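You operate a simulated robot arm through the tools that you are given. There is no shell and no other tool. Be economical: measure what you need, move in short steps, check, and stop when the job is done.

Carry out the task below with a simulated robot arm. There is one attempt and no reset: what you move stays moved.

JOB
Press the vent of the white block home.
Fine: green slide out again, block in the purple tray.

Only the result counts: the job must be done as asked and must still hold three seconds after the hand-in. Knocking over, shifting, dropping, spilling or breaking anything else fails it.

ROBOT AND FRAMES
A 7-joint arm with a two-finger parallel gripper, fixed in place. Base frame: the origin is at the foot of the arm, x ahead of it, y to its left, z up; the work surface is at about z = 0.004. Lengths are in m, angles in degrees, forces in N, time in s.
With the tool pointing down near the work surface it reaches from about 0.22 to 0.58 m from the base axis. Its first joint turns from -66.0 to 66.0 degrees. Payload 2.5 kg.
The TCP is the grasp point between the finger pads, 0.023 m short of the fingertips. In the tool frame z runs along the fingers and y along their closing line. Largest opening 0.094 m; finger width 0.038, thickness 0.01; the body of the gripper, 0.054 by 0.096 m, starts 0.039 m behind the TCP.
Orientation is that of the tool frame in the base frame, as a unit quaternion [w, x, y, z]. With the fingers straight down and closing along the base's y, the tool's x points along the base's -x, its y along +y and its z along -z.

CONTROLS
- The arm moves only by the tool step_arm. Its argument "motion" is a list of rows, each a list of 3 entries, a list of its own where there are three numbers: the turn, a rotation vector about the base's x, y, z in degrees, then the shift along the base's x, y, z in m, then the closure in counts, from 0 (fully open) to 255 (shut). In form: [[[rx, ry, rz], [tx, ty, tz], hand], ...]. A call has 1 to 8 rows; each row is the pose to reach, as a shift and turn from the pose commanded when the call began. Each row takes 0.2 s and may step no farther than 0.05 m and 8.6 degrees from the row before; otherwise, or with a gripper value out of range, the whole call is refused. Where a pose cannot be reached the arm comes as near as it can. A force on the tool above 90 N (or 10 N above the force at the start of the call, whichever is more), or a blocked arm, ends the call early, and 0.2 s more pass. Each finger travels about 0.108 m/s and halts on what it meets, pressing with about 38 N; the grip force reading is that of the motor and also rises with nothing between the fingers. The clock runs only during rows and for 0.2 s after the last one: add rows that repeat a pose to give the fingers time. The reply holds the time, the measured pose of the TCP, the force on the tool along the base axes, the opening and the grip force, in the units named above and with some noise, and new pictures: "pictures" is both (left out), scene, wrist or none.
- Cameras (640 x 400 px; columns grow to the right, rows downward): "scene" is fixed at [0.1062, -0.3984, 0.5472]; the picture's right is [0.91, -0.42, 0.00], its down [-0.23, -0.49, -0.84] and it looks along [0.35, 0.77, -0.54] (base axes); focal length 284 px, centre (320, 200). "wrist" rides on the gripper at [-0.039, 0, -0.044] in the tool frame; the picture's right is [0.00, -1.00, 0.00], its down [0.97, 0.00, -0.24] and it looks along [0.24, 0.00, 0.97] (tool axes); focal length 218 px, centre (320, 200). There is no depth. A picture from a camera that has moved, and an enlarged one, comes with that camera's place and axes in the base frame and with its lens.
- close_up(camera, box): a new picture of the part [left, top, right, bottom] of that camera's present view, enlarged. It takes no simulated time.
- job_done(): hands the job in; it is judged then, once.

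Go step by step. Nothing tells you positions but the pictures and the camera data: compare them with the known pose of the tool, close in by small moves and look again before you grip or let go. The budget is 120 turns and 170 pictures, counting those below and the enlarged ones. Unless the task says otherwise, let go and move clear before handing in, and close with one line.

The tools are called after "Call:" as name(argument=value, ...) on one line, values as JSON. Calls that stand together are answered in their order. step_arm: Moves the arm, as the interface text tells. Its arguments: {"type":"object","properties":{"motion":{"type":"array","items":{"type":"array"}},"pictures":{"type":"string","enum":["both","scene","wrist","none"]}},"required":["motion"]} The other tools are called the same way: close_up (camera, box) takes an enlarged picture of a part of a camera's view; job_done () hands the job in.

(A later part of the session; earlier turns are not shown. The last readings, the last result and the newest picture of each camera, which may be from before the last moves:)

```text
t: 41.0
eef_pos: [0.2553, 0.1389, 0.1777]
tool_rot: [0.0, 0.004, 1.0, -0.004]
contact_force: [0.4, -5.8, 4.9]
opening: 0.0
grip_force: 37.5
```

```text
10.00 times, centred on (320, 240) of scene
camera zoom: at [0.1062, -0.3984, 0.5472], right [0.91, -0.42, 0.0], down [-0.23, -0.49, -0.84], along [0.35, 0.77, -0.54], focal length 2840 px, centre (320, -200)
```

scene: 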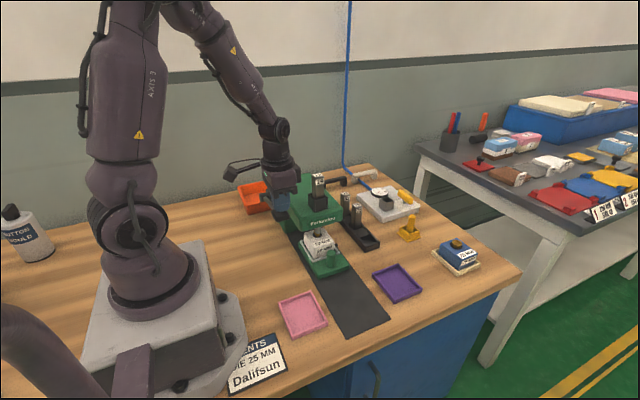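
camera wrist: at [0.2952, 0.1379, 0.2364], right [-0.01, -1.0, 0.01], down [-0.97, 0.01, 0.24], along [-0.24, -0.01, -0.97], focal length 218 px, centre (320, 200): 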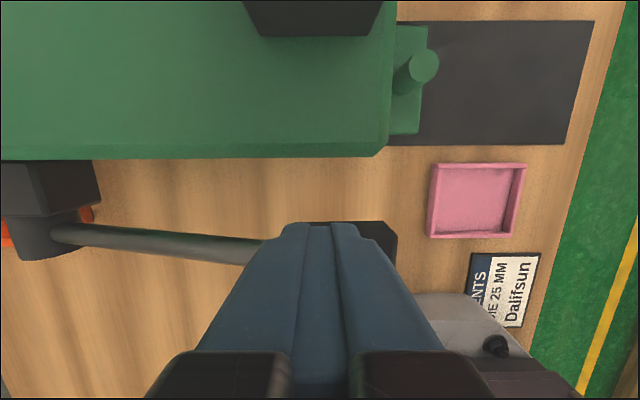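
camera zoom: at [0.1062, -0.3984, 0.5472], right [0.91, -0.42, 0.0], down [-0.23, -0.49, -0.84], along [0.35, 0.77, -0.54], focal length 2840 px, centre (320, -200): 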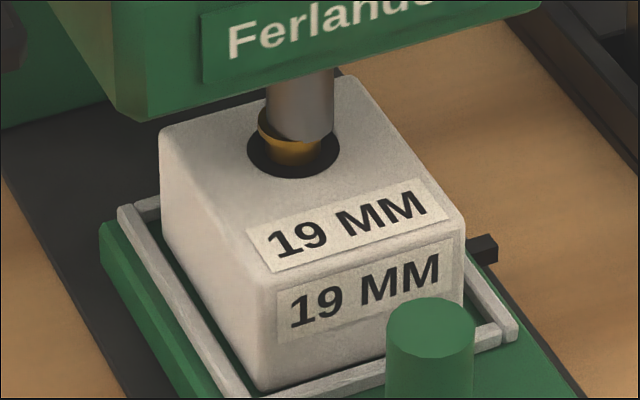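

The ram appears offset a couple of millimetres from the vent. Before applying force, I'll back away and take a front view to separate x from y error.

Call:
step_arm(motion=[[[0, 0, 0], [0, 0, 0.04], 255], [[0, 0, 0], [0, -0.02, 0.08], 255], [[0, 0, 0], [0.01, -0.06, 0.09], 255], [[8, 0, 0], [0.025, -0.1, 0.08], 255], [[16, 0, 0], [0.04, -0.135, 0.06], 255], [[24, 0, 0], [0.05, -0.17, 0.03], 255], [[32, 0, 0], [0.055, -0.19, 0.0], 255], [[40, 0, 0], [0.055, -0.2, -0.03], 255]])

Call:
close_up(camera="wrist", box=[200, 50, 440, 230])

Call:
close_up(camera="scene", box=[300, 220, 340, 260])

```text
t: 42.8
eef_pos: [0.3098, -0.059, 0.1436]
tool_rot: [-0.001, 0.003, 0.941, 0.339]
contact_force: [0.3, -0.8, 0.5]
opening: 0.0002
grip_force: 38.3
camera wrist: at [0.3496, -0.0885, 0.1768], right [-0.01, -0.77, -0.64], down [-0.97, -0.15, 0.19], along [-0.24, 0.62, -0.75], focal length 218 px, centre (320, 200)
```

scene: 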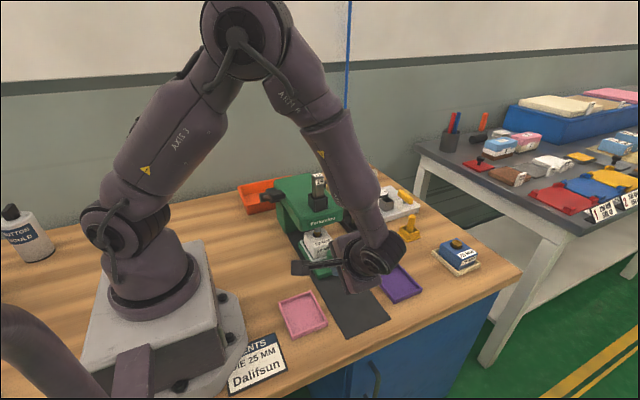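
wrist: 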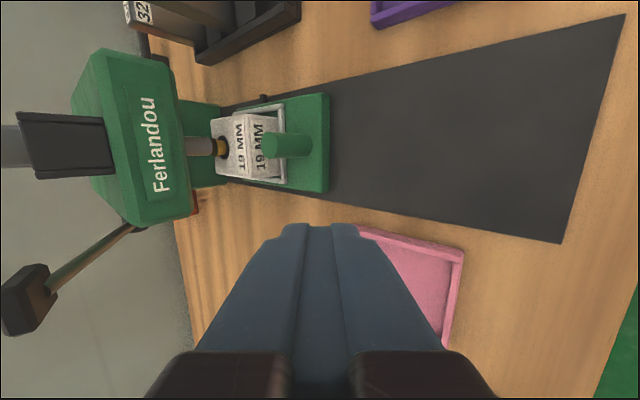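

```text
2.22 times, centred on (320, 140) of wrist
camera zoom: at [0.3496, -0.0885, 0.1768], right [-0.01, -0.77, -0.64], down [-0.97, -0.15, 0.19], along [-0.24, 0.62, -0.75], focal length 485 px, centre (320, 333)
```

zoom: 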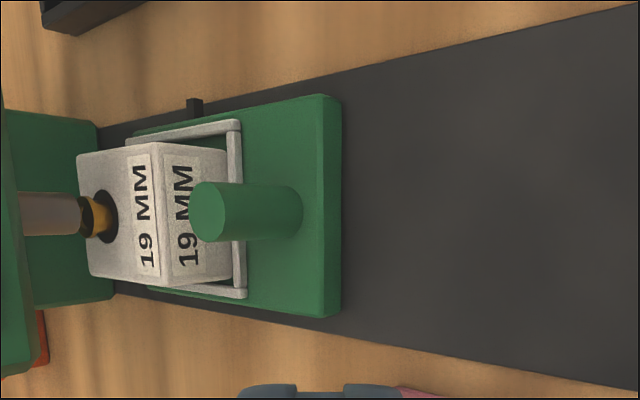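

```text
10.00 times, centred on (320, 240) of scene
camera zoom: at [0.1062, -0.3984, 0.5472], right [0.91, -0.42, 0.0], down [-0.23, -0.49, -0.84], along [0.35, 0.77, -0.54], focal length 2840 px, centre (320, -200)
```

zoom: 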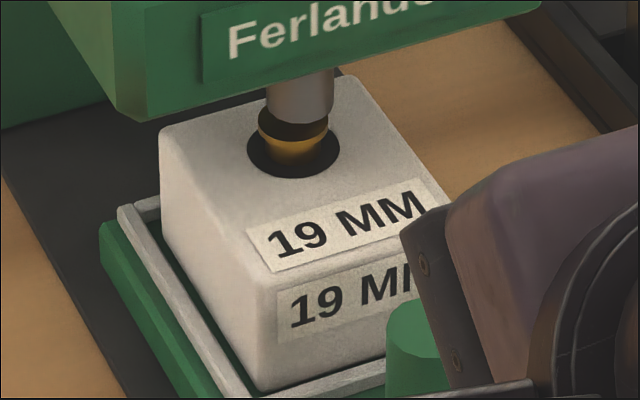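

Call:
close_up(camera="wrist", box=[200, 125, 250, 170])

```text
8.89 times, centred on (225, 148) of wrist
camera zoom: at [0.3496, -0.0885, 0.1768], right [-0.01, -0.77, -0.64], down [-0.97, -0.15, 0.19], along [-0.24, 0.62, -0.75], focal length 1940 px, centre (1164, 667)
```

zoom: 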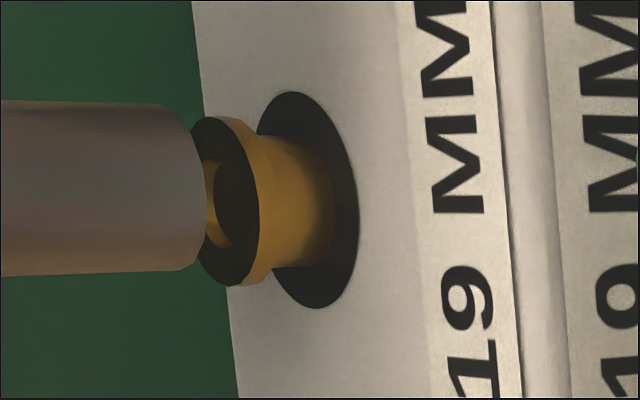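

Alignment is good: about 1.5 mm in x and 1 mm in y. Now back to the lever to press it fully.

Call:
step_arm(motion=[[[-8, 0, 0], [0, 0.01, 0.03], 255], [[-16, 0, 0], [-0.005, 0.03, 0.06], 255], [[-24, 0, 0], [-0.015, 0.065, 0.09], 255], [[-32, 0, 0], [-0.03, 0.1, 0.11], 255], [[-40, 0, 0], [-0.045, 0.14, 0.12], 255], [[-40, 0, 0], [-0.055, 0.18, 0.12], 255], [[-40, 0, 0], [-0.055, 0.205, 0.12], 255], [[-40, 0, 0], [-0.055, 0.205, 0.1], 255]], pictures="wrist")

```text
t: 44.6
eef_pos: [0.2556, 0.1445, 0.246]
tool_rot: [-0.001, 0.004, 1.0, -0.005]
contact_force: [-0.7, -0.1, 0.5]
opening: 0.0
grip_force: 38.3
camera wrist: at [0.2941, 0.1434, 0.2904], right [-0.01, -1.0, 0.01], down [-0.97, 0.01, 0.24], along [-0.24, -0.01, -0.97], focal length 218 px, centre (320, 200)
```

wrist: 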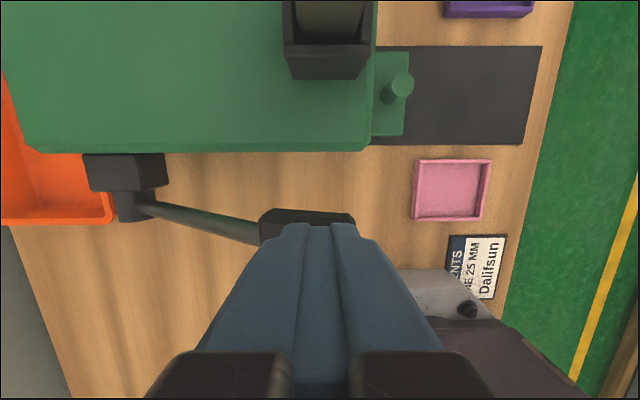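

Call:
step_arm(motion=[[[0, 0, 0], [0, 0, -0.02], 255], [[0, 0, 0], [0, -0.003, -0.04], 255], [[0, 0, 0], [0, -0.006, -0.055], 255], [[0, 0, 0], [0, -0.008, -0.068], 255], [[0, 0, 0], [0, -0.008, -0.078], 255], [[0, 0, 0], [0, -0.008, -0.088], 255]])

Call:
close_up(camera="scene", box=[300, 220, 340, 260])

```text
t: 46.0
eef_pos: [0.2562, 0.1361, 0.1584]
tool_rot: [0.001, 0.004, 1.0, -0.004]
contact_force: [3.0, -3.0, 4.0]
opening: 0.0002
grip_force: 37.5
camera wrist: at [0.2952, 0.1351, 0.201], right [-0.01, -1.0, 0.01], down [-0.97, 0.01, 0.24], along [-0.24, -0.01, -0.97], focal length 218 px, centre (320, 200)
```

scene: 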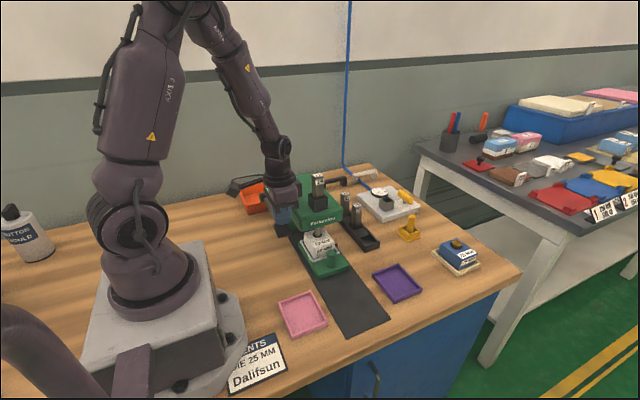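
wrist: 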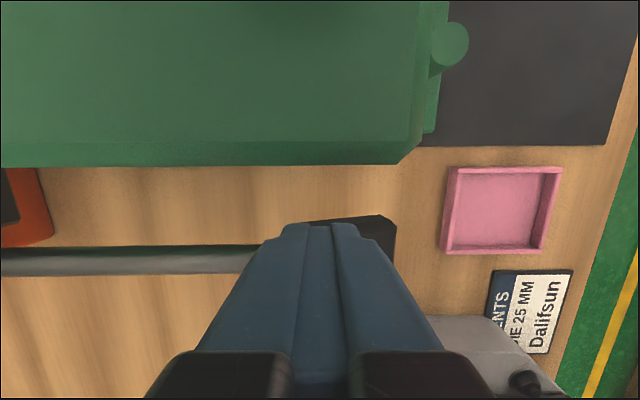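

```text
10.00 times, centred on (320, 240) of scene
camera zoom: at [0.1062, -0.3984, 0.5472], right [0.91, -0.42, 0.0], down [-0.23, -0.49, -0.84], along [0.35, 0.77, -0.54], focal length 2840 px, centre (320, -200)
```

zoom: 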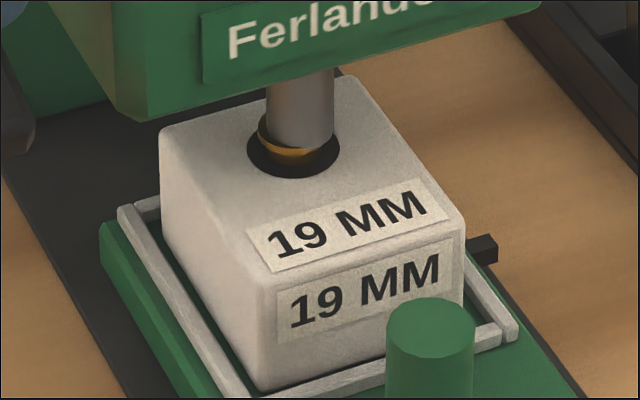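

The vent is going in with low force. Continue the stroke, shifting slightly to -x for clearance to the press head.

Call:
step_arm(motion=[[[0, 0, 0], [-0.004, 0, -0.008], 255], [[0, 0, 0], [-0.008, 0, -0.016], 255], [[0, 0, 0], [-0.01, 0.001, -0.024], 255]])

Call:
close_up(camera="scene", box=[300, 220, 340, 260])

Call:
close_up(camera="scene", box=[230, 150, 350, 250])

```text
t: 46.8
eef_pos: [0.2451, 0.1385, 0.1343]
tool_rot: [0.0, 0.003, 1.0, -0.005]
contact_force: [3.8, -0.8, 4.5]
opening: 0.0
grip_force: 38.7
camera wrist: at [0.2844, 0.1366, 0.1776], right [-0.01, -1.0, 0.01], down [-0.97, 0.01, 0.24], along [-0.24, -0.01, -0.97], focal length 218 px, centre (320, 200)
```

scene: 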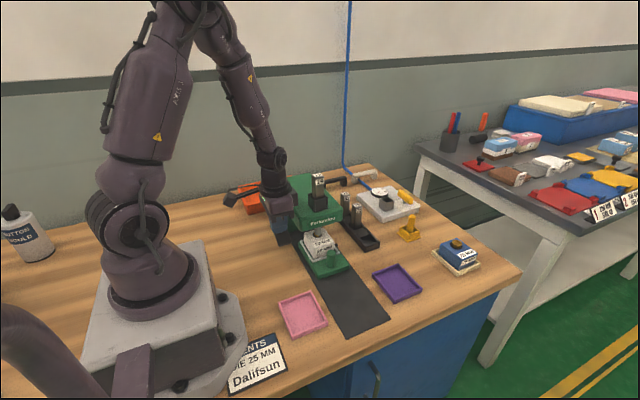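
wrist: 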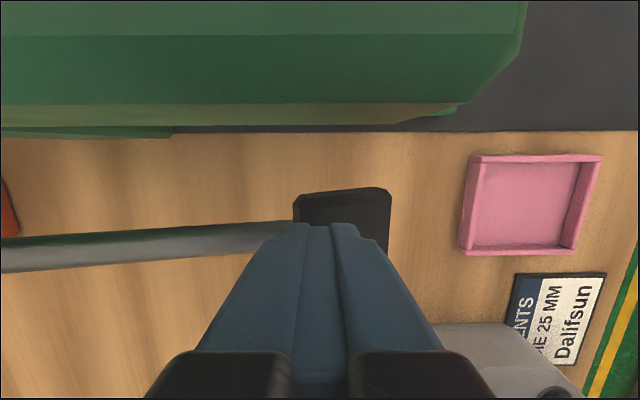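

```text
10.00 times, centred on (320, 240) of scene
camera zoom: at [0.1062, -0.3984, 0.5472], right [0.91, -0.42, 0.0], down [-0.23, -0.49, -0.84], along [0.35, 0.77, -0.54], focal length 2840 px, centre (320, -200)
```

zoom: 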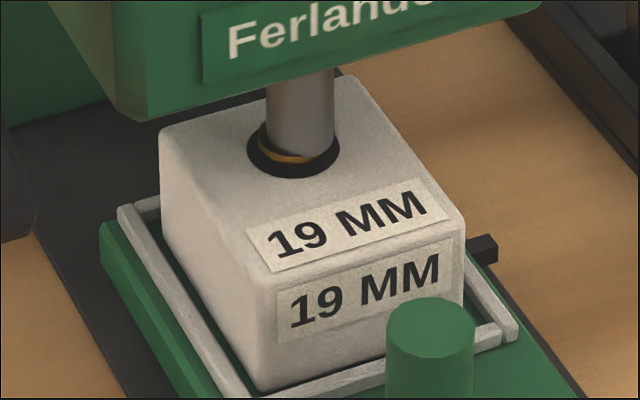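

```text
4.00 times, centred on (290, 200) of scene
camera zoom: at [0.1062, -0.3984, 0.5472], right [0.91, -0.42, 0.0], down [-0.23, -0.49, -0.84], along [0.35, 0.77, -0.54], focal length 1136 px, centre (440, 200)
```

zoom: 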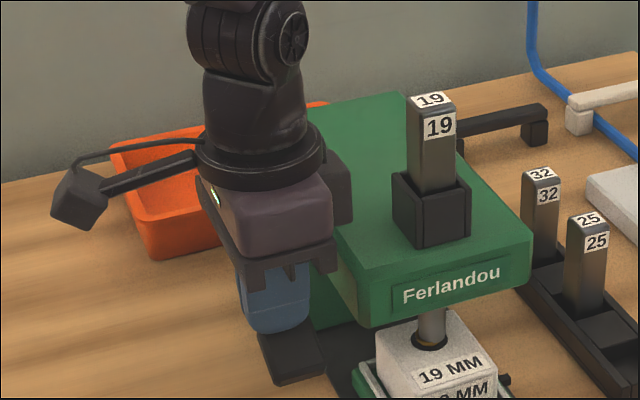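

Nearly home. I'll shift a little further from the head and continue the stroke to its end.

Call:
step_arm(motion=[[[0, 0, 0], [-0.01, 0, 0.0], 255], [[0, 0, 0], [-0.01, 0.001, -0.007], 255], [[0, 0, 0], [-0.01, 0.002, -0.014], 255], [[0, 0, 0], [-0.01, 0.003, -0.02], 255]])

Call:
close_up(camera="scene", box=[300, 220, 340, 260])

Call:
close_up(camera="scene", box=[230, 150, 350, 250])

```text
t: 47.8
eef_pos: [0.2359, 0.1407, 0.1133]
tool_rot: [0.0, 0.003, 1.0, -0.006]
contact_force: [-3.1, 0.6, 4.4]
opening: 0.0
grip_force: 37.5
camera wrist: at [0.2751, 0.1394, 0.1579], right [-0.01, -1.0, 0.01], down [-0.97, 0.01, 0.24], along [-0.24, -0.01, -0.97], focal length 218 px, centre (320, 200)
```

scene: 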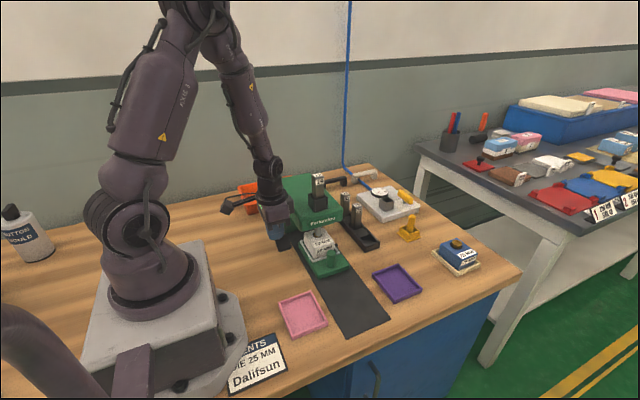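
wrist: 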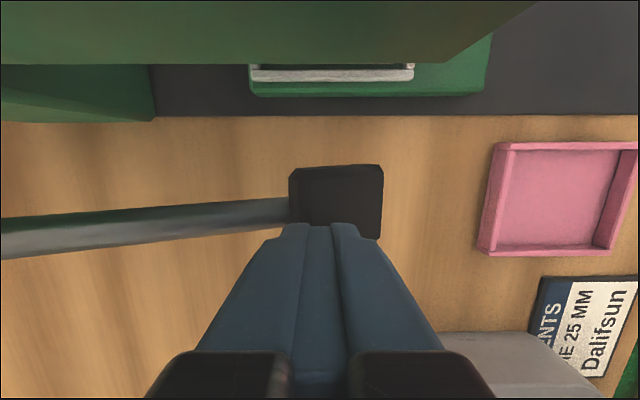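

```text
10.00 times, centred on (320, 240) of scene
camera zoom: at [0.1062, -0.3984, 0.5472], right [0.91, -0.42, 0.0], down [-0.23, -0.49, -0.84], along [0.35, 0.77, -0.54], focal length 2840 px, centre (320, -200)
```

zoom: 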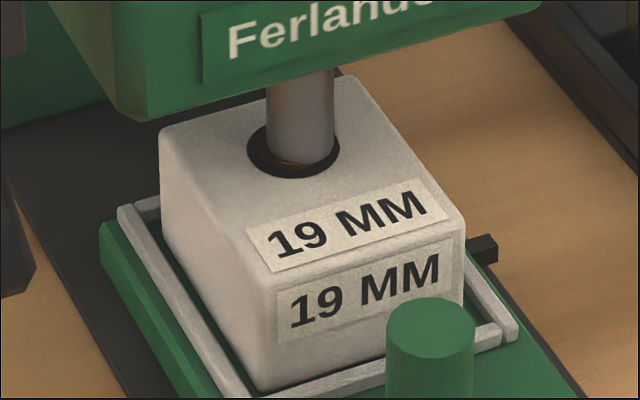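

```text
4.00 times, centred on (290, 200) of scene
camera zoom: at [0.1062, -0.3984, 0.5472], right [0.91, -0.42, 0.0], down [-0.23, -0.49, -0.84], along [0.35, 0.77, -0.54], focal length 1136 px, centre (440, 200)
```

zoom: 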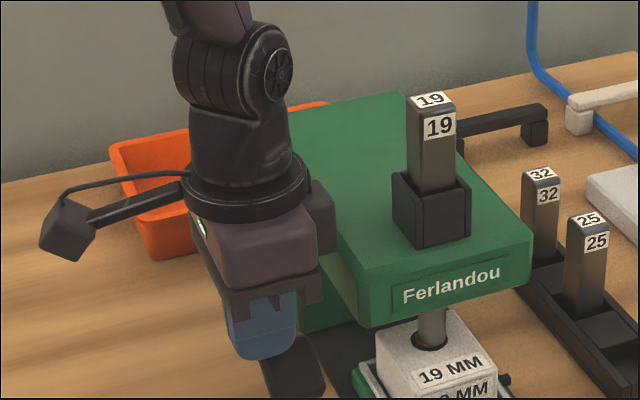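

Call:
step_arm(motion=[[[0, 0, 0], [0.001, 0.001, -0.006], 255], [[0, 0, 0], [0.001, 0.003, -0.012], 255], [[0, 0, 0], [0.001, 0.005, -0.018], 255]])

Call:
close_up(camera="scene", box=[300, 220, 340, 260])

```text
t: 48.6
eef_pos: [0.2379, 0.1456, 0.0949]
tool_rot: [0.0, 0.004, 1.0, -0.005]
contact_force: [-5.5, -1.9, 7.2]
opening: 0.0
grip_force: 37.3
camera wrist: at [0.2766, 0.1443, 0.1393], right [-0.01, -1.0, 0.01], down [-0.97, 0.01, 0.24], along [-0.24, -0.01, -0.97], focal length 218 px, centre (320, 200)
```

scene: 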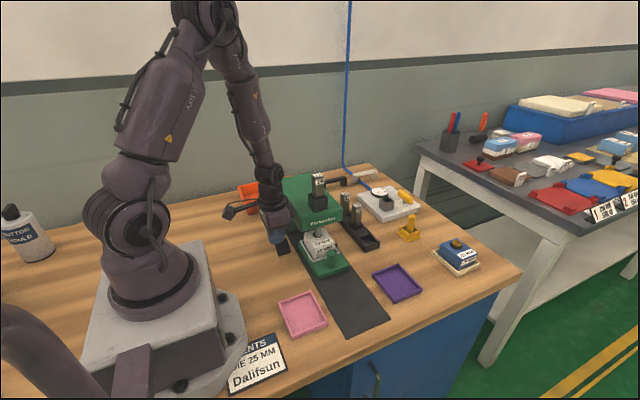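
wrist: 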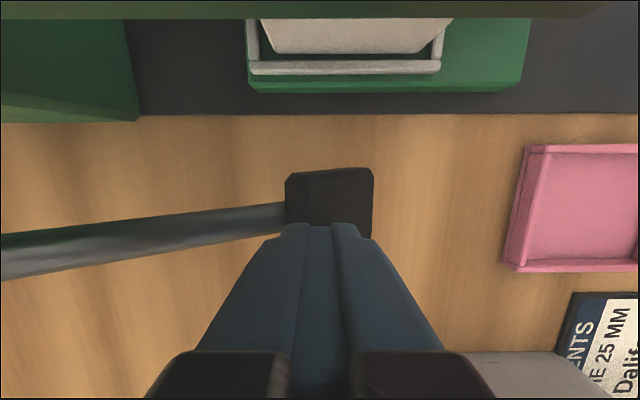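

```text
10.00 times, centred on (320, 240) of scene
camera zoom: at [0.1062, -0.3984, 0.5472], right [0.91, -0.42, 0.0], down [-0.23, -0.49, -0.84], along [0.35, 0.77, -0.54], focal length 2840 px, centre (320, -200)
```

zoom: 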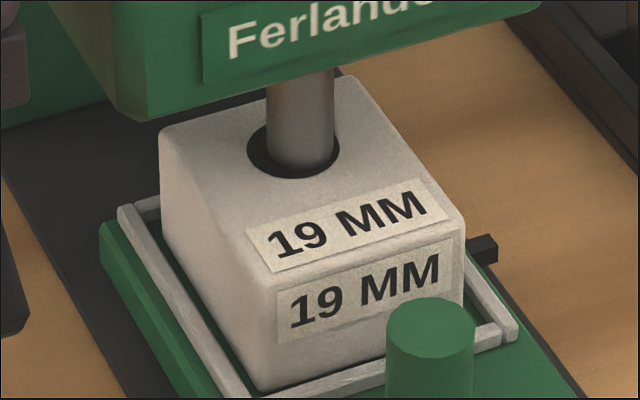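

Call:
step_arm(motion=[[[0, 0, 0], [0.0, 0.002, -0.005], 255], [[0, 0, 0], [0.0, 0.003, -0.01], 255], [[0, 0, 0], [0.0, 0.004, -0.014], 255]], pictures="scene")

Call:
close_up(camera="scene", box=[300, 220, 340, 260])

```text
t: 49.1
eef_pos: [0.2381, 0.1459, 0.0933]
tool_rot: [0.0, 0.005, 1.0, -0.007]
contact_force: [-11.7, -8.4, 53.6]
opening: 0.0003
grip_force: 37.7
stopped in row 2: the force on the tool passed its limit (the readings are from after the stop); the commanded pose is now the measured one
```

scene: 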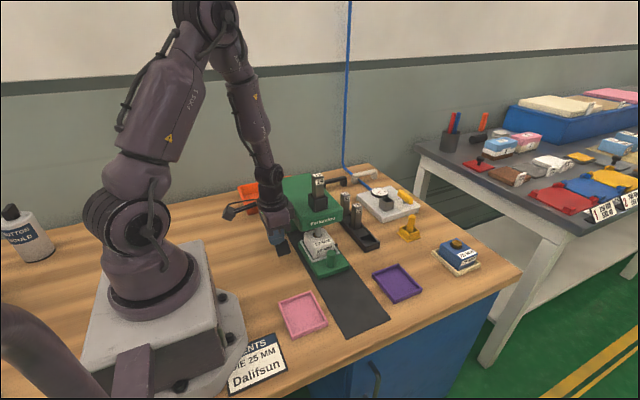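

```text
10.00 times, centred on (320, 240) of scene
camera zoom: at [0.1061, -0.3985, 0.5472], right [0.91, -0.42, 0.0], down [-0.23, -0.49, -0.84], along [0.35, 0.77, -0.54], focal length 2840 px, centre (320, -200)
```

zoom: 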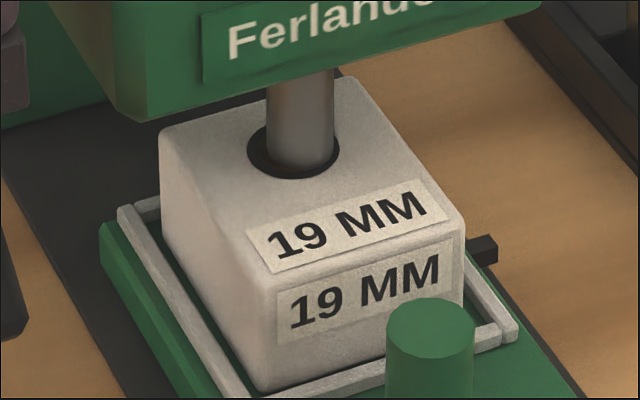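

A firm end stop: the stroke is complete. I'll let the lever rise with my fingers, then inspect the vent.

Call:
step_arm(motion=[[[0, 0, 0], [0, 0, 0.02], 255], [[0, 0, 0], [0, 0, 0.045], 255], [[0, 0, 0], [0, 0, 0.07], 255], [[0, 0, 0], [0, 0, 0.1], 255], [[0, 0, 0], [0, 0, 0.13], 255], [[0, 0, 0], [0, 0, 0.16], 255], [[0, 0, 0], [0, 0, 0.19], 255]], pictures="scene")

Call:
close_up(camera="scene", box=[300, 220, 340, 260])

```text
t: 50.7
eef_pos: [0.2376, 0.1472, 0.2833]
tool_rot: [-0.001, 0.005, 1.0, -0.006]
contact_force: [-0.6, 0.0, 0.4]
opening: 0.0001
grip_force: 38.0
```

scene: 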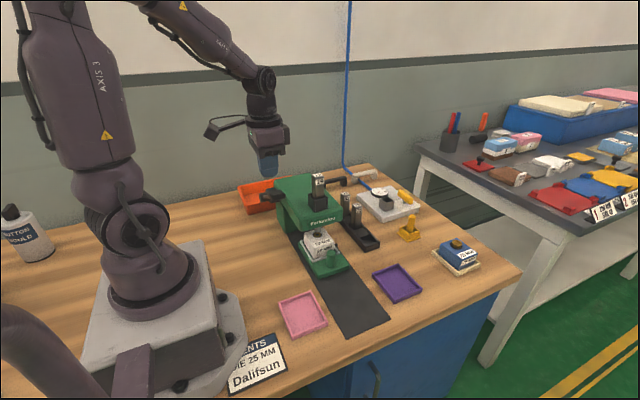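

```text
10.00 times, centred on (320, 240) of scene
camera zoom: at [0.1062, -0.3984, 0.5472], right [0.91, -0.42, 0.0], down [-0.23, -0.49, -0.84], along [0.35, 0.77, -0.54], focal length 2840 px, centre (320, -200)
```

zoom: 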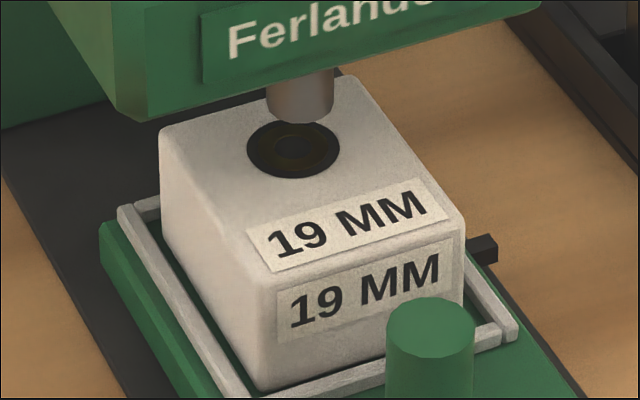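

The vent is now flush and the lever is back up. To pull the slide out without hitting the press, I'll hook the knob's +y side with one finger of the open gripper; first move over it.

Call:
step_arm(motion=[[[0, 0, 0], [0, -0.045, 0], 255], [[0, 0, 0], [0.01, -0.09, 0], 150], [[0, 0, 0], [0.04, -0.12, -0.01], 0], [[0, 0, 0], [0.08, -0.122, -0.03], 0], [[0, 0, 0], [0.113, -0.122, -0.06], 0], [[0, 0, 0], [0.113, -0.122, -0.1], 0], [[0, 0, 0], [0.113, -0.122, -0.13], 0]])

Call:
close_up(camera="scene", box=[270, 190, 390, 290])

```text
t: 52.3
eef_pos: [0.3505, 0.0246, 0.1526]
tool_rot: [0.0, 0.004, 1.0, -0.006]
contact_force: [0.0, 0.0, 0.5]
opening: 0.0943
grip_force: 0.1
camera wrist: at [0.3889, 0.0239, 0.1955], right [-0.01, -1.0, 0.01], down [-0.97, 0.01, 0.24], along [-0.24, -0.01, -0.97], focal length 218 px, centre (320, 200)
```

scene: 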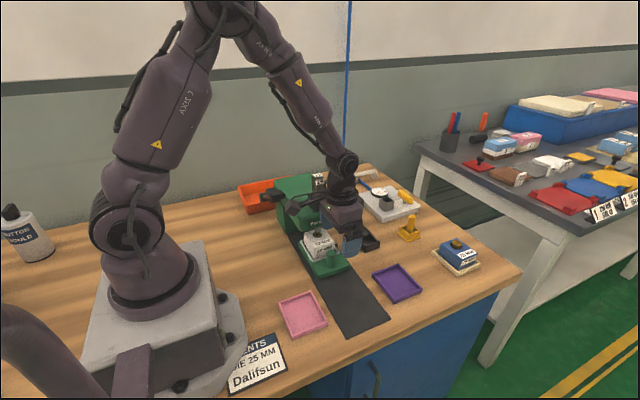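
wrist: 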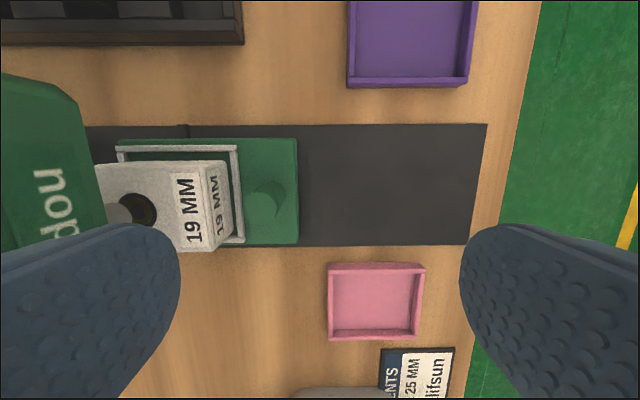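

```text
4.00 times, centred on (330, 240) of scene
camera zoom: at [0.1062, -0.3984, 0.5472], right [0.91, -0.42, 0.0], down [-0.23, -0.49, -0.84], along [0.35, 0.77, -0.54], focal length 1136 px, centre (280, 40)
```

zoom: 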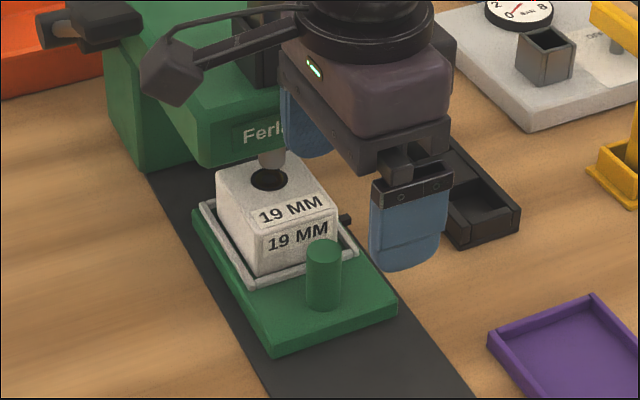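

Call:
step_arm(motion=[[[0, 0, 0], [0, 0.005, -0.03], 0], [[0, 0, 0], [0, 0.005, -0.062], 0]])

Call:
close_up(camera="scene", box=[290, 200, 370, 280])

```text
t: 52.9
eef_pos: [0.3486, 0.0297, 0.0897]
tool_rot: [0.0, 0.004, 1.0, -0.006]
contact_force: [-0.4, 0.7, -0.2]
opening: 0.094
grip_force: 0.2
camera wrist: at [0.3895, 0.029, 0.1333], right [-0.01, -1.0, 0.01], down [-0.97, 0.01, 0.24], along [-0.24, -0.01, -0.97], focal length 218 px, centre (320, 200)
```

scene: 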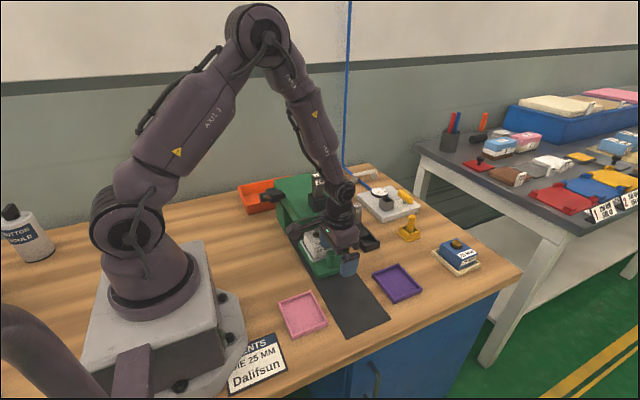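
wrist: 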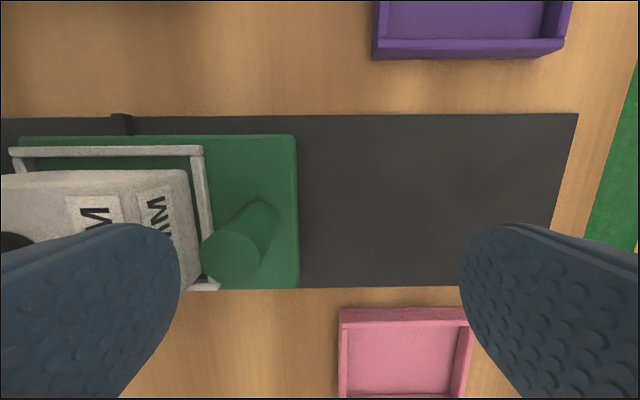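

```text
5.00 times, centred on (330, 240) of scene
camera zoom: at [0.1062, -0.3984, 0.5472], right [0.91, -0.42, 0.0], down [-0.23, -0.49, -0.84], along [0.35, 0.77, -0.54], focal length 1420 px, centre (270, 0)
```

zoom: 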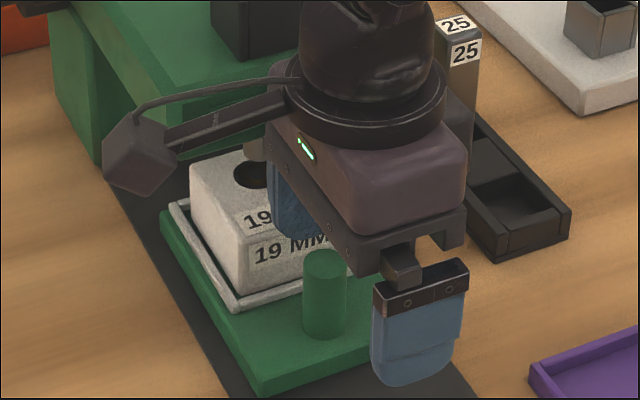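

Call:
step_arm(motion=[[[0, 0, 0], [0.001, 0.0045, 0], 0], [[0, 0, 0], [0.001, 0.0045, -0.015], 0], [[0, 0, 0], [0.001, 0.0045, -0.028], 0], [[0, 0, 0], [0.001, 0.0045, -0.034], 0]])

Call:
close_up(camera="scene", box=[290, 200, 370, 280])

```text
t: 53.9
eef_pos: [0.3518, 0.0351, 0.0542]
tool_rot: [0.0, 0.004, 1.0, -0.005]
contact_force: [0.1, 0.3, -0.1]
opening: 0.0939
grip_force: 0.1
camera wrist: at [0.3911, 0.0337, 0.0987], right [-0.01, -1.0, 0.01], down [-0.97, 0.01, 0.24], along [-0.24, -0.01, -0.97], focal length 218 px, centre (320, 200)
```

scene: 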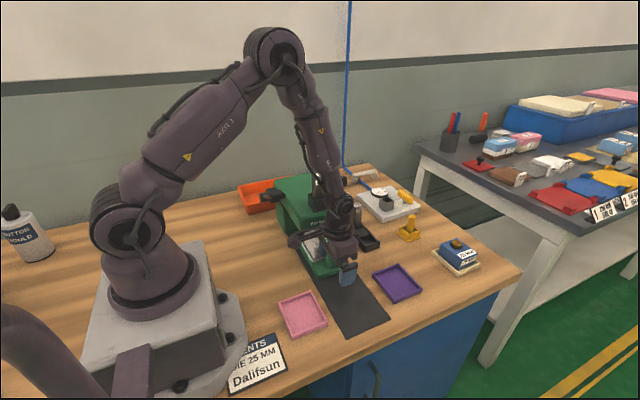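
wrist: 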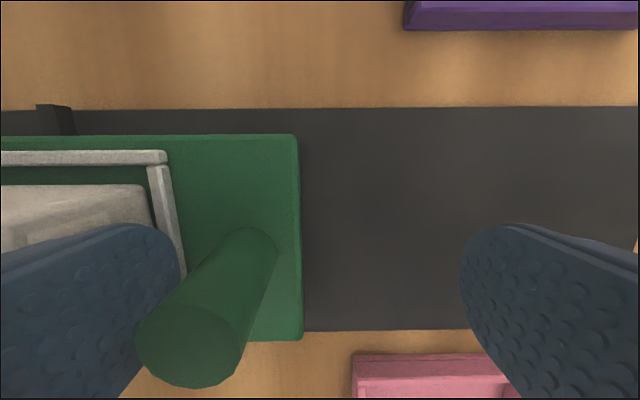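

```text
5.00 times, centred on (330, 240) of scene
camera zoom: at [0.1062, -0.3984, 0.5472], right [0.91, -0.42, 0.0], down [-0.23, -0.49, -0.84], along [0.35, 0.77, -0.54], focal length 1420 px, centre (270, 0)
```

zoom: 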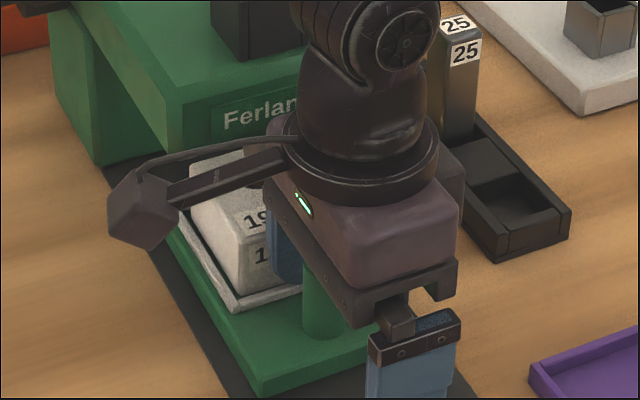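

The finger is hooked behind the knob. Pull the slide back out.

Call:
step_arm(motion=[[[0, 0, 0], [0, -0.01, 0], 0], [[0, 0, 0], [0, -0.03, 0], 0], [[0, 0, 0], [0, -0.05, 0], 0], [[0, 0, 0], [0, -0.07, 0], 0], [[0, 0, 0], [0, -0.09, 0], 0], [[0, 0, 0], [0, -0.11, 0], 0], [[0, 0, 0], [0, -0.125, 0], 0]])

Call:
close_up(camera="scene", box=[280, 230, 400, 340])

```text
t: 55.5
eef_pos: [0.3527, -0.0905, 0.0563]
tool_rot: [0.0, 0.005, 1.0, -0.007]
contact_force: [0.4, 0.9, -0.4]
opening: 0.0938
grip_force: 0.1
camera wrist: at [0.392, -0.0921, 0.099], right [-0.01, -1.0, 0.01], down [-0.97, 0.01, 0.24], along [-0.24, -0.01, -0.97], focal length 218 px, centre (320, 200)
```

scene: 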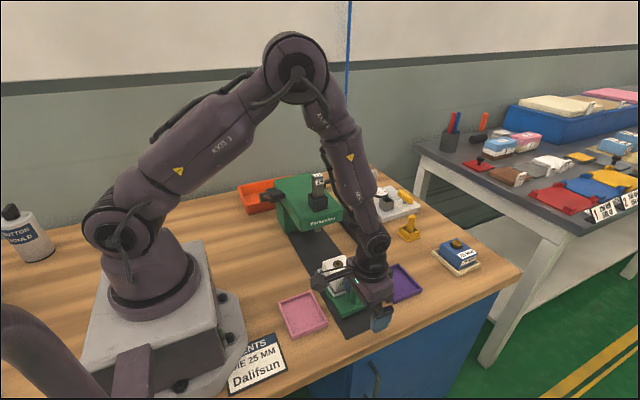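
wrist: 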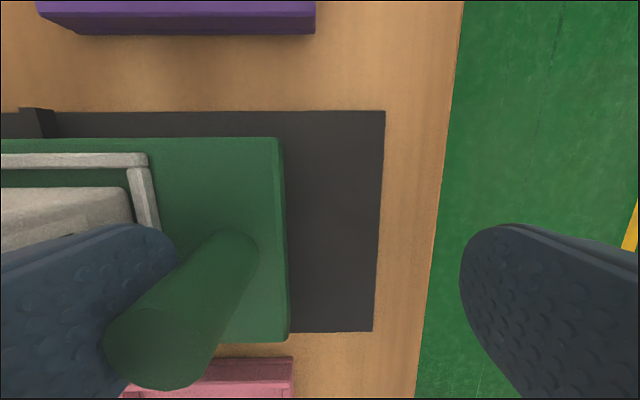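

```text
3.64 times, centred on (340, 285) of scene
camera zoom: at [0.1062, -0.3984, 0.5472], right [0.91, -0.42, 0.0], down [-0.23, -0.49, -0.84], along [0.35, 0.77, -0.54], focal length 1033 px, centre (247, -109)
```

zoom: 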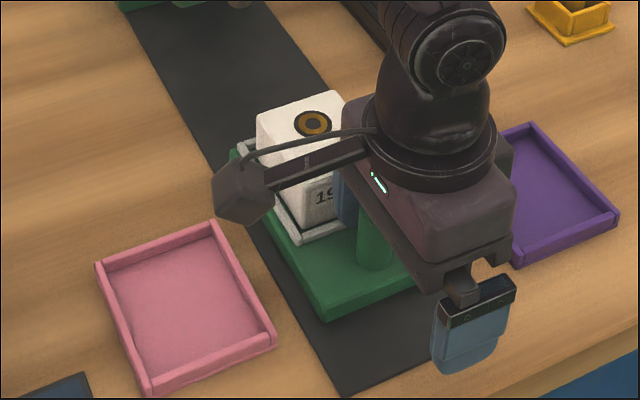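

Call:
step_arm(motion=[[[0, 0, 0], [0, -0.006, 0], 0], [[0, 0, 0], [0, -0.012, 0], 0], [[0, 0, 0], [0, -0.015, 0], 0]], pictures="none")

Call:
close_up(camera="wrist", box=[0, 0, 640, 400])

```text
t: 56.3
eef_pos: [0.3516, -0.1006, 0.0552]
tool_rot: [-0.001, 0.003, 1.0, -0.003]
contact_force: [2.8, 26.9, -3.1]
opening: 0.0942
grip_force: 0.1
```

```text
1.00 times, centred on (320, 200) of wrist
camera zoom: at [0.3914, -0.1021, 0.0983], right [0.0, -1.0, 0.01], down [-0.97, 0.0, 0.24], along [-0.24, -0.01, -0.97], focal length 218 px, centre (320, 200)
```

zoom: 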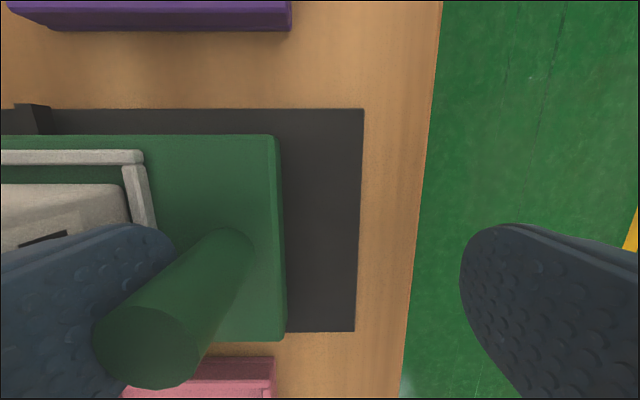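

The slide has reached its outer stop. Back off slightly, rise, and move above the block.

Call:
step_arm(motion=[[[0, 0, 0], [0, 0.007, 0], 0], [[0, 0, 0], [0, 0.007, 0.03], 0], [[0, 0, 0], [0, 0.007, 0.07], 0], [[0, 0, 0], [0, 0.04, 0.1], 0], [[0, 0, 0], [0, 0.08, 0.1], 0], [[0, 0, 0], [0, 0.101, 0.1], 0], [[0, 0, 0], [0, 0.101, 0.1], 0]])

Call:
close_up(camera="scene", box=[280, 230, 400, 340])

Call:
close_up(camera="wrist", box=[200, 100, 500, 300])

```text
t: 57.9
eef_pos: [0.3527, -0.0051, 0.1547]
tool_rot: [-0.001, 0.004, 1.0, -0.006]
contact_force: [-0.3, -1.2, -0.5]
opening: 0.0941
grip_force: 0.1
camera wrist: at [0.391, -0.0059, 0.1994], right [-0.01, -1.0, 0.01], down [-0.97, 0.01, 0.24], along [-0.24, -0.01, -0.97], focal length 218 px, centre (320, 200)
```

scene: 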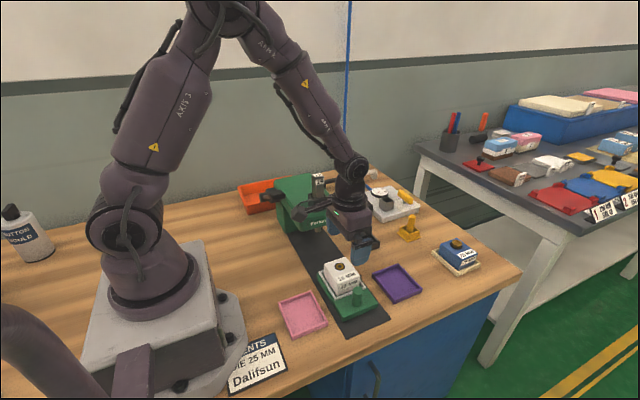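
wrist: 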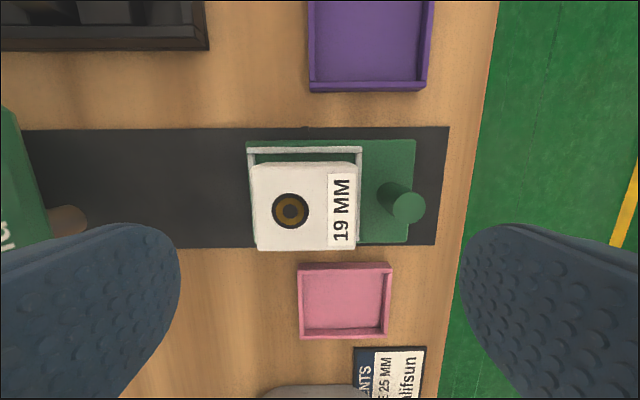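

```text
3.64 times, centred on (340, 285) of scene
camera zoom: at [0.1062, -0.3984, 0.5472], right [0.91, -0.42, 0.0], down [-0.23, -0.49, -0.84], along [0.35, 0.77, -0.54], focal length 1033 px, centre (247, -109)
```

zoom: 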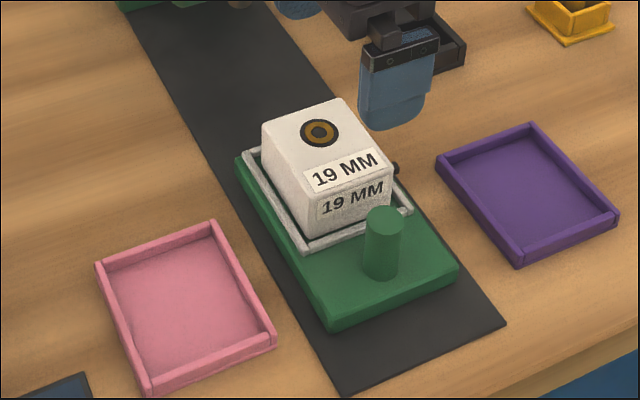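

```text
2.00 times, centred on (350, 200) of wrist
camera zoom: at [0.391, -0.0059, 0.1994], right [-0.01, -1.0, 0.01], down [-0.97, 0.01, 0.24], along [-0.24, -0.01, -0.97], focal length 436 px, centre (260, 200)
```

zoom: 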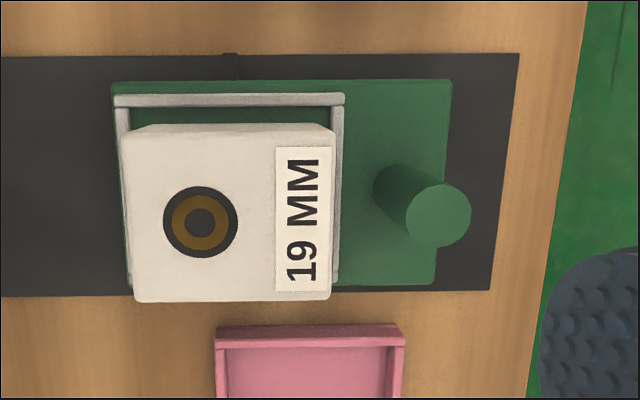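

The vent is flush with its ring and the slide is out. Now pick up the block (centre about 0.351, 0.0045), with a reduced opening to clear the knob.

Call:
step_arm(motion=[[[0, 0, 0], [-0.002, 0.009, -0.03], 28], [[0, 0, 0], [-0.002, 0.009, -0.07], 28], [[0, 0, 0], [-0.002, 0.009, -0.085], 28], [[0, 0, 0], [-0.002, 0.009, -0.085], 28]])

Call:
close_up(camera="scene", box=[280, 230, 400, 340])

```text
t: 58.9
eef_pos: [0.3501, 0.0036, 0.0701]
tool_rot: [0.0, 0.004, 1.0, -0.006]
contact_force: [-0.5, 0.5, 0.8]
opening: 0.0838
grip_force: 0.1
camera wrist: at [0.389, 0.0036, 0.1135], right [-0.01, -1.0, 0.01], down [-0.97, 0.01, 0.24], along [-0.24, -0.01, -0.97], focal length 218 px, centre (320, 200)
```

scene: 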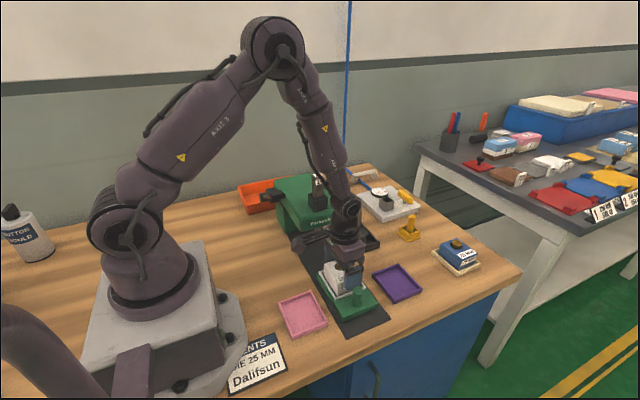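
wrist: 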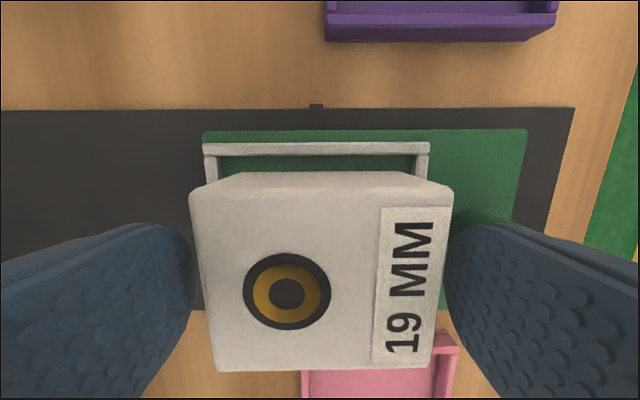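

```text
3.64 times, centred on (340, 285) of scene
camera zoom: at [0.1062, -0.3984, 0.5472], right [0.91, -0.42, 0.0], down [-0.23, -0.49, -0.84], along [0.35, 0.77, -0.54], focal length 1033 px, centre (247, -109)
```

zoom: 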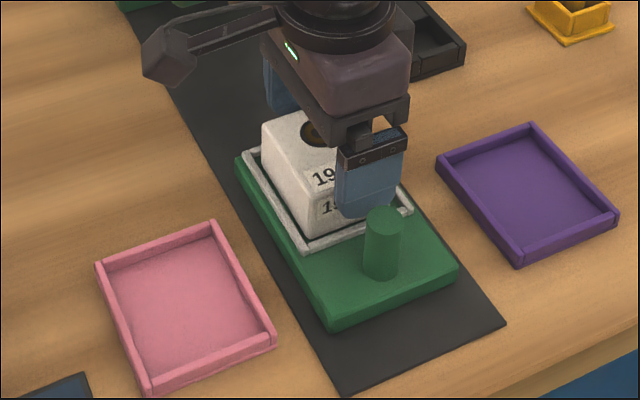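

Well centred. Lower, grip and lift a bit.

Call:
step_arm(motion=[[[0, 0, 0], [0, 0, -0.009], 28], [[0, 0, 0], [0, 0, -0.0135], 28], [[0, 0, 0], [0, 0, -0.0135], 255], [[0, 0, 0], [0, 0, -0.0135], 255], [[0, 0, 0], [0, 0, -0.0135], 255], [[0, 0, 0], [0, 0, -0.005], 255], [[0, 0, 0], [0, 0, 0.02], 255], [[0, 0, 0], [0, 0, 0.04], 255]])

Call:
close_up(camera="scene", box=[280, 230, 400, 340])

```text
t: 60.7
eef_pos: [0.3506, 0.0035, 0.111]
tool_rot: [-0.001, 0.004, 1.0, -0.005]
contact_force: [0.0, -0.2, -0.2]
opening: 0.0696
grip_force: 37.7
camera wrist: at [0.3897, 0.0024, 0.1547], right [-0.01, -1.0, 0.01], down [-0.97, 0.01, 0.24], along [-0.24, -0.01, -0.97], focal length 218 px, centre (320, 200)
```

scene: 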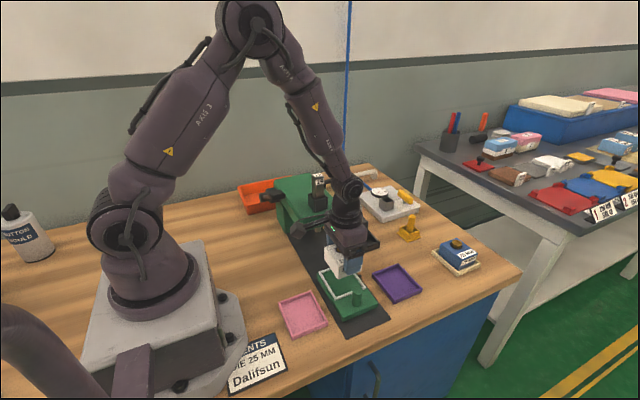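
wrist: 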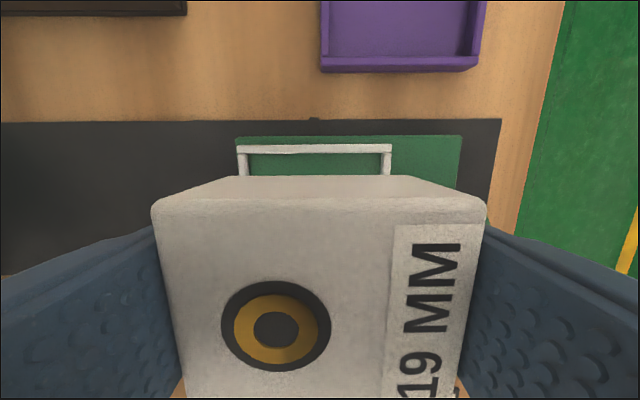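

```text
3.64 times, centred on (340, 285) of scene
camera zoom: at [0.1062, -0.3984, 0.5472], right [0.91, -0.42, 0.0], down [-0.23, -0.49, -0.84], along [0.35, 0.77, -0.54], focal length 1033 px, centre (247, -109)
```

zoom: 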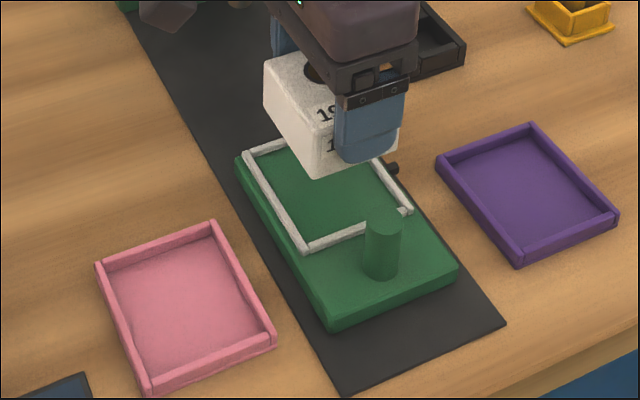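

Held. Carry it over the purple tray (centre about 0.477, -0.0465).

Call:
step_arm(motion=[[[0, 0, 0], [0.01, 0, 0.02], 255], [[0, 0, 0], [0.05, -0.015, 0.03], 255], [[0, 0, 0], [0.09, -0.035, 0.03], 255], [[0, 0, 0], [0.1265, -0.05, 0.03], 255], [[0, 0, 0], [0.1265, -0.05, 0.01], 255], [[0, 0, 0], [0.1265, -0.05, -0.01], 255], [[0, 0, 0], [0.1265, -0.05, -0.01], 255]])

Call:
close_up(camera="scene", box=[340, 220, 460, 320])

```text
t: 62.3
eef_pos: [0.4777, -0.0457, 0.0994]
tool_rot: [-0.001, 0.004, 1.0, -0.006]
contact_force: [0.6, 0.8, -1.7]
opening: 0.0694
grip_force: 38.2
camera wrist: at [0.5172, -0.047, 0.1442], right [-0.01, -1.0, 0.01], down [-0.97, 0.01, 0.24], along [-0.24, -0.01, -0.97], focal length 218 px, centre (320, 200)
```

scene: 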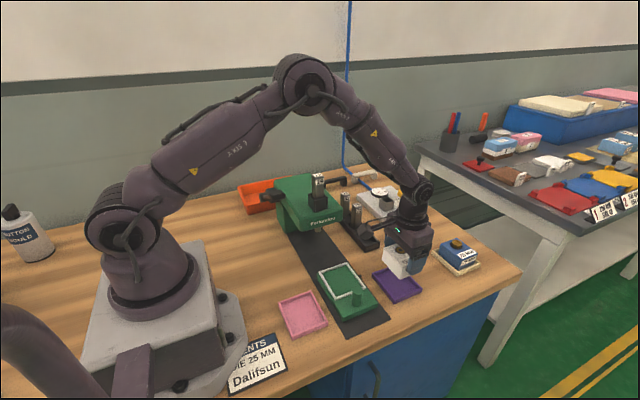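
wrist: 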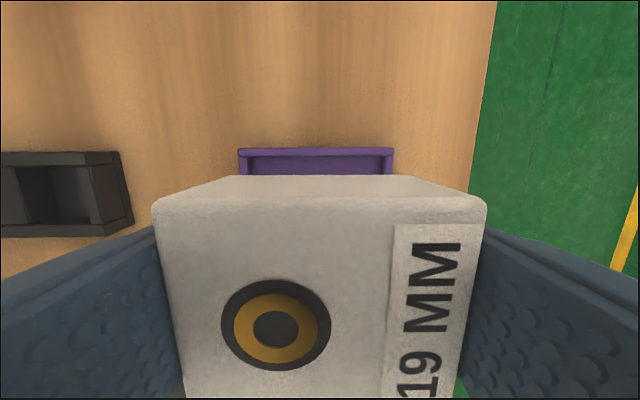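

```text
4.00 times, centred on (400, 270) of scene
camera zoom: at [0.1062, -0.3984, 0.5472], right [0.91, -0.42, 0.0], down [-0.23, -0.49, -0.84], along [0.35, 0.77, -0.54], focal length 1136 px, centre (0, -80)
```

zoom: 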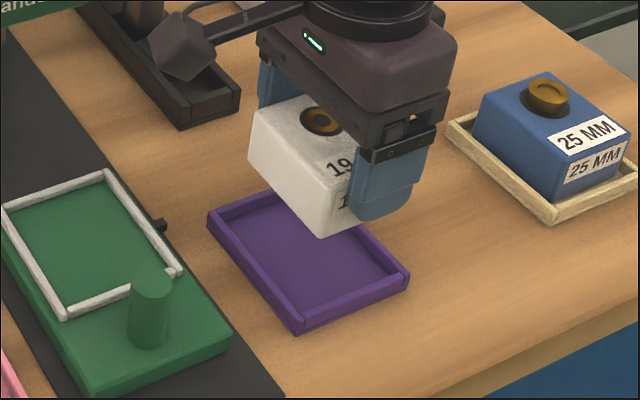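

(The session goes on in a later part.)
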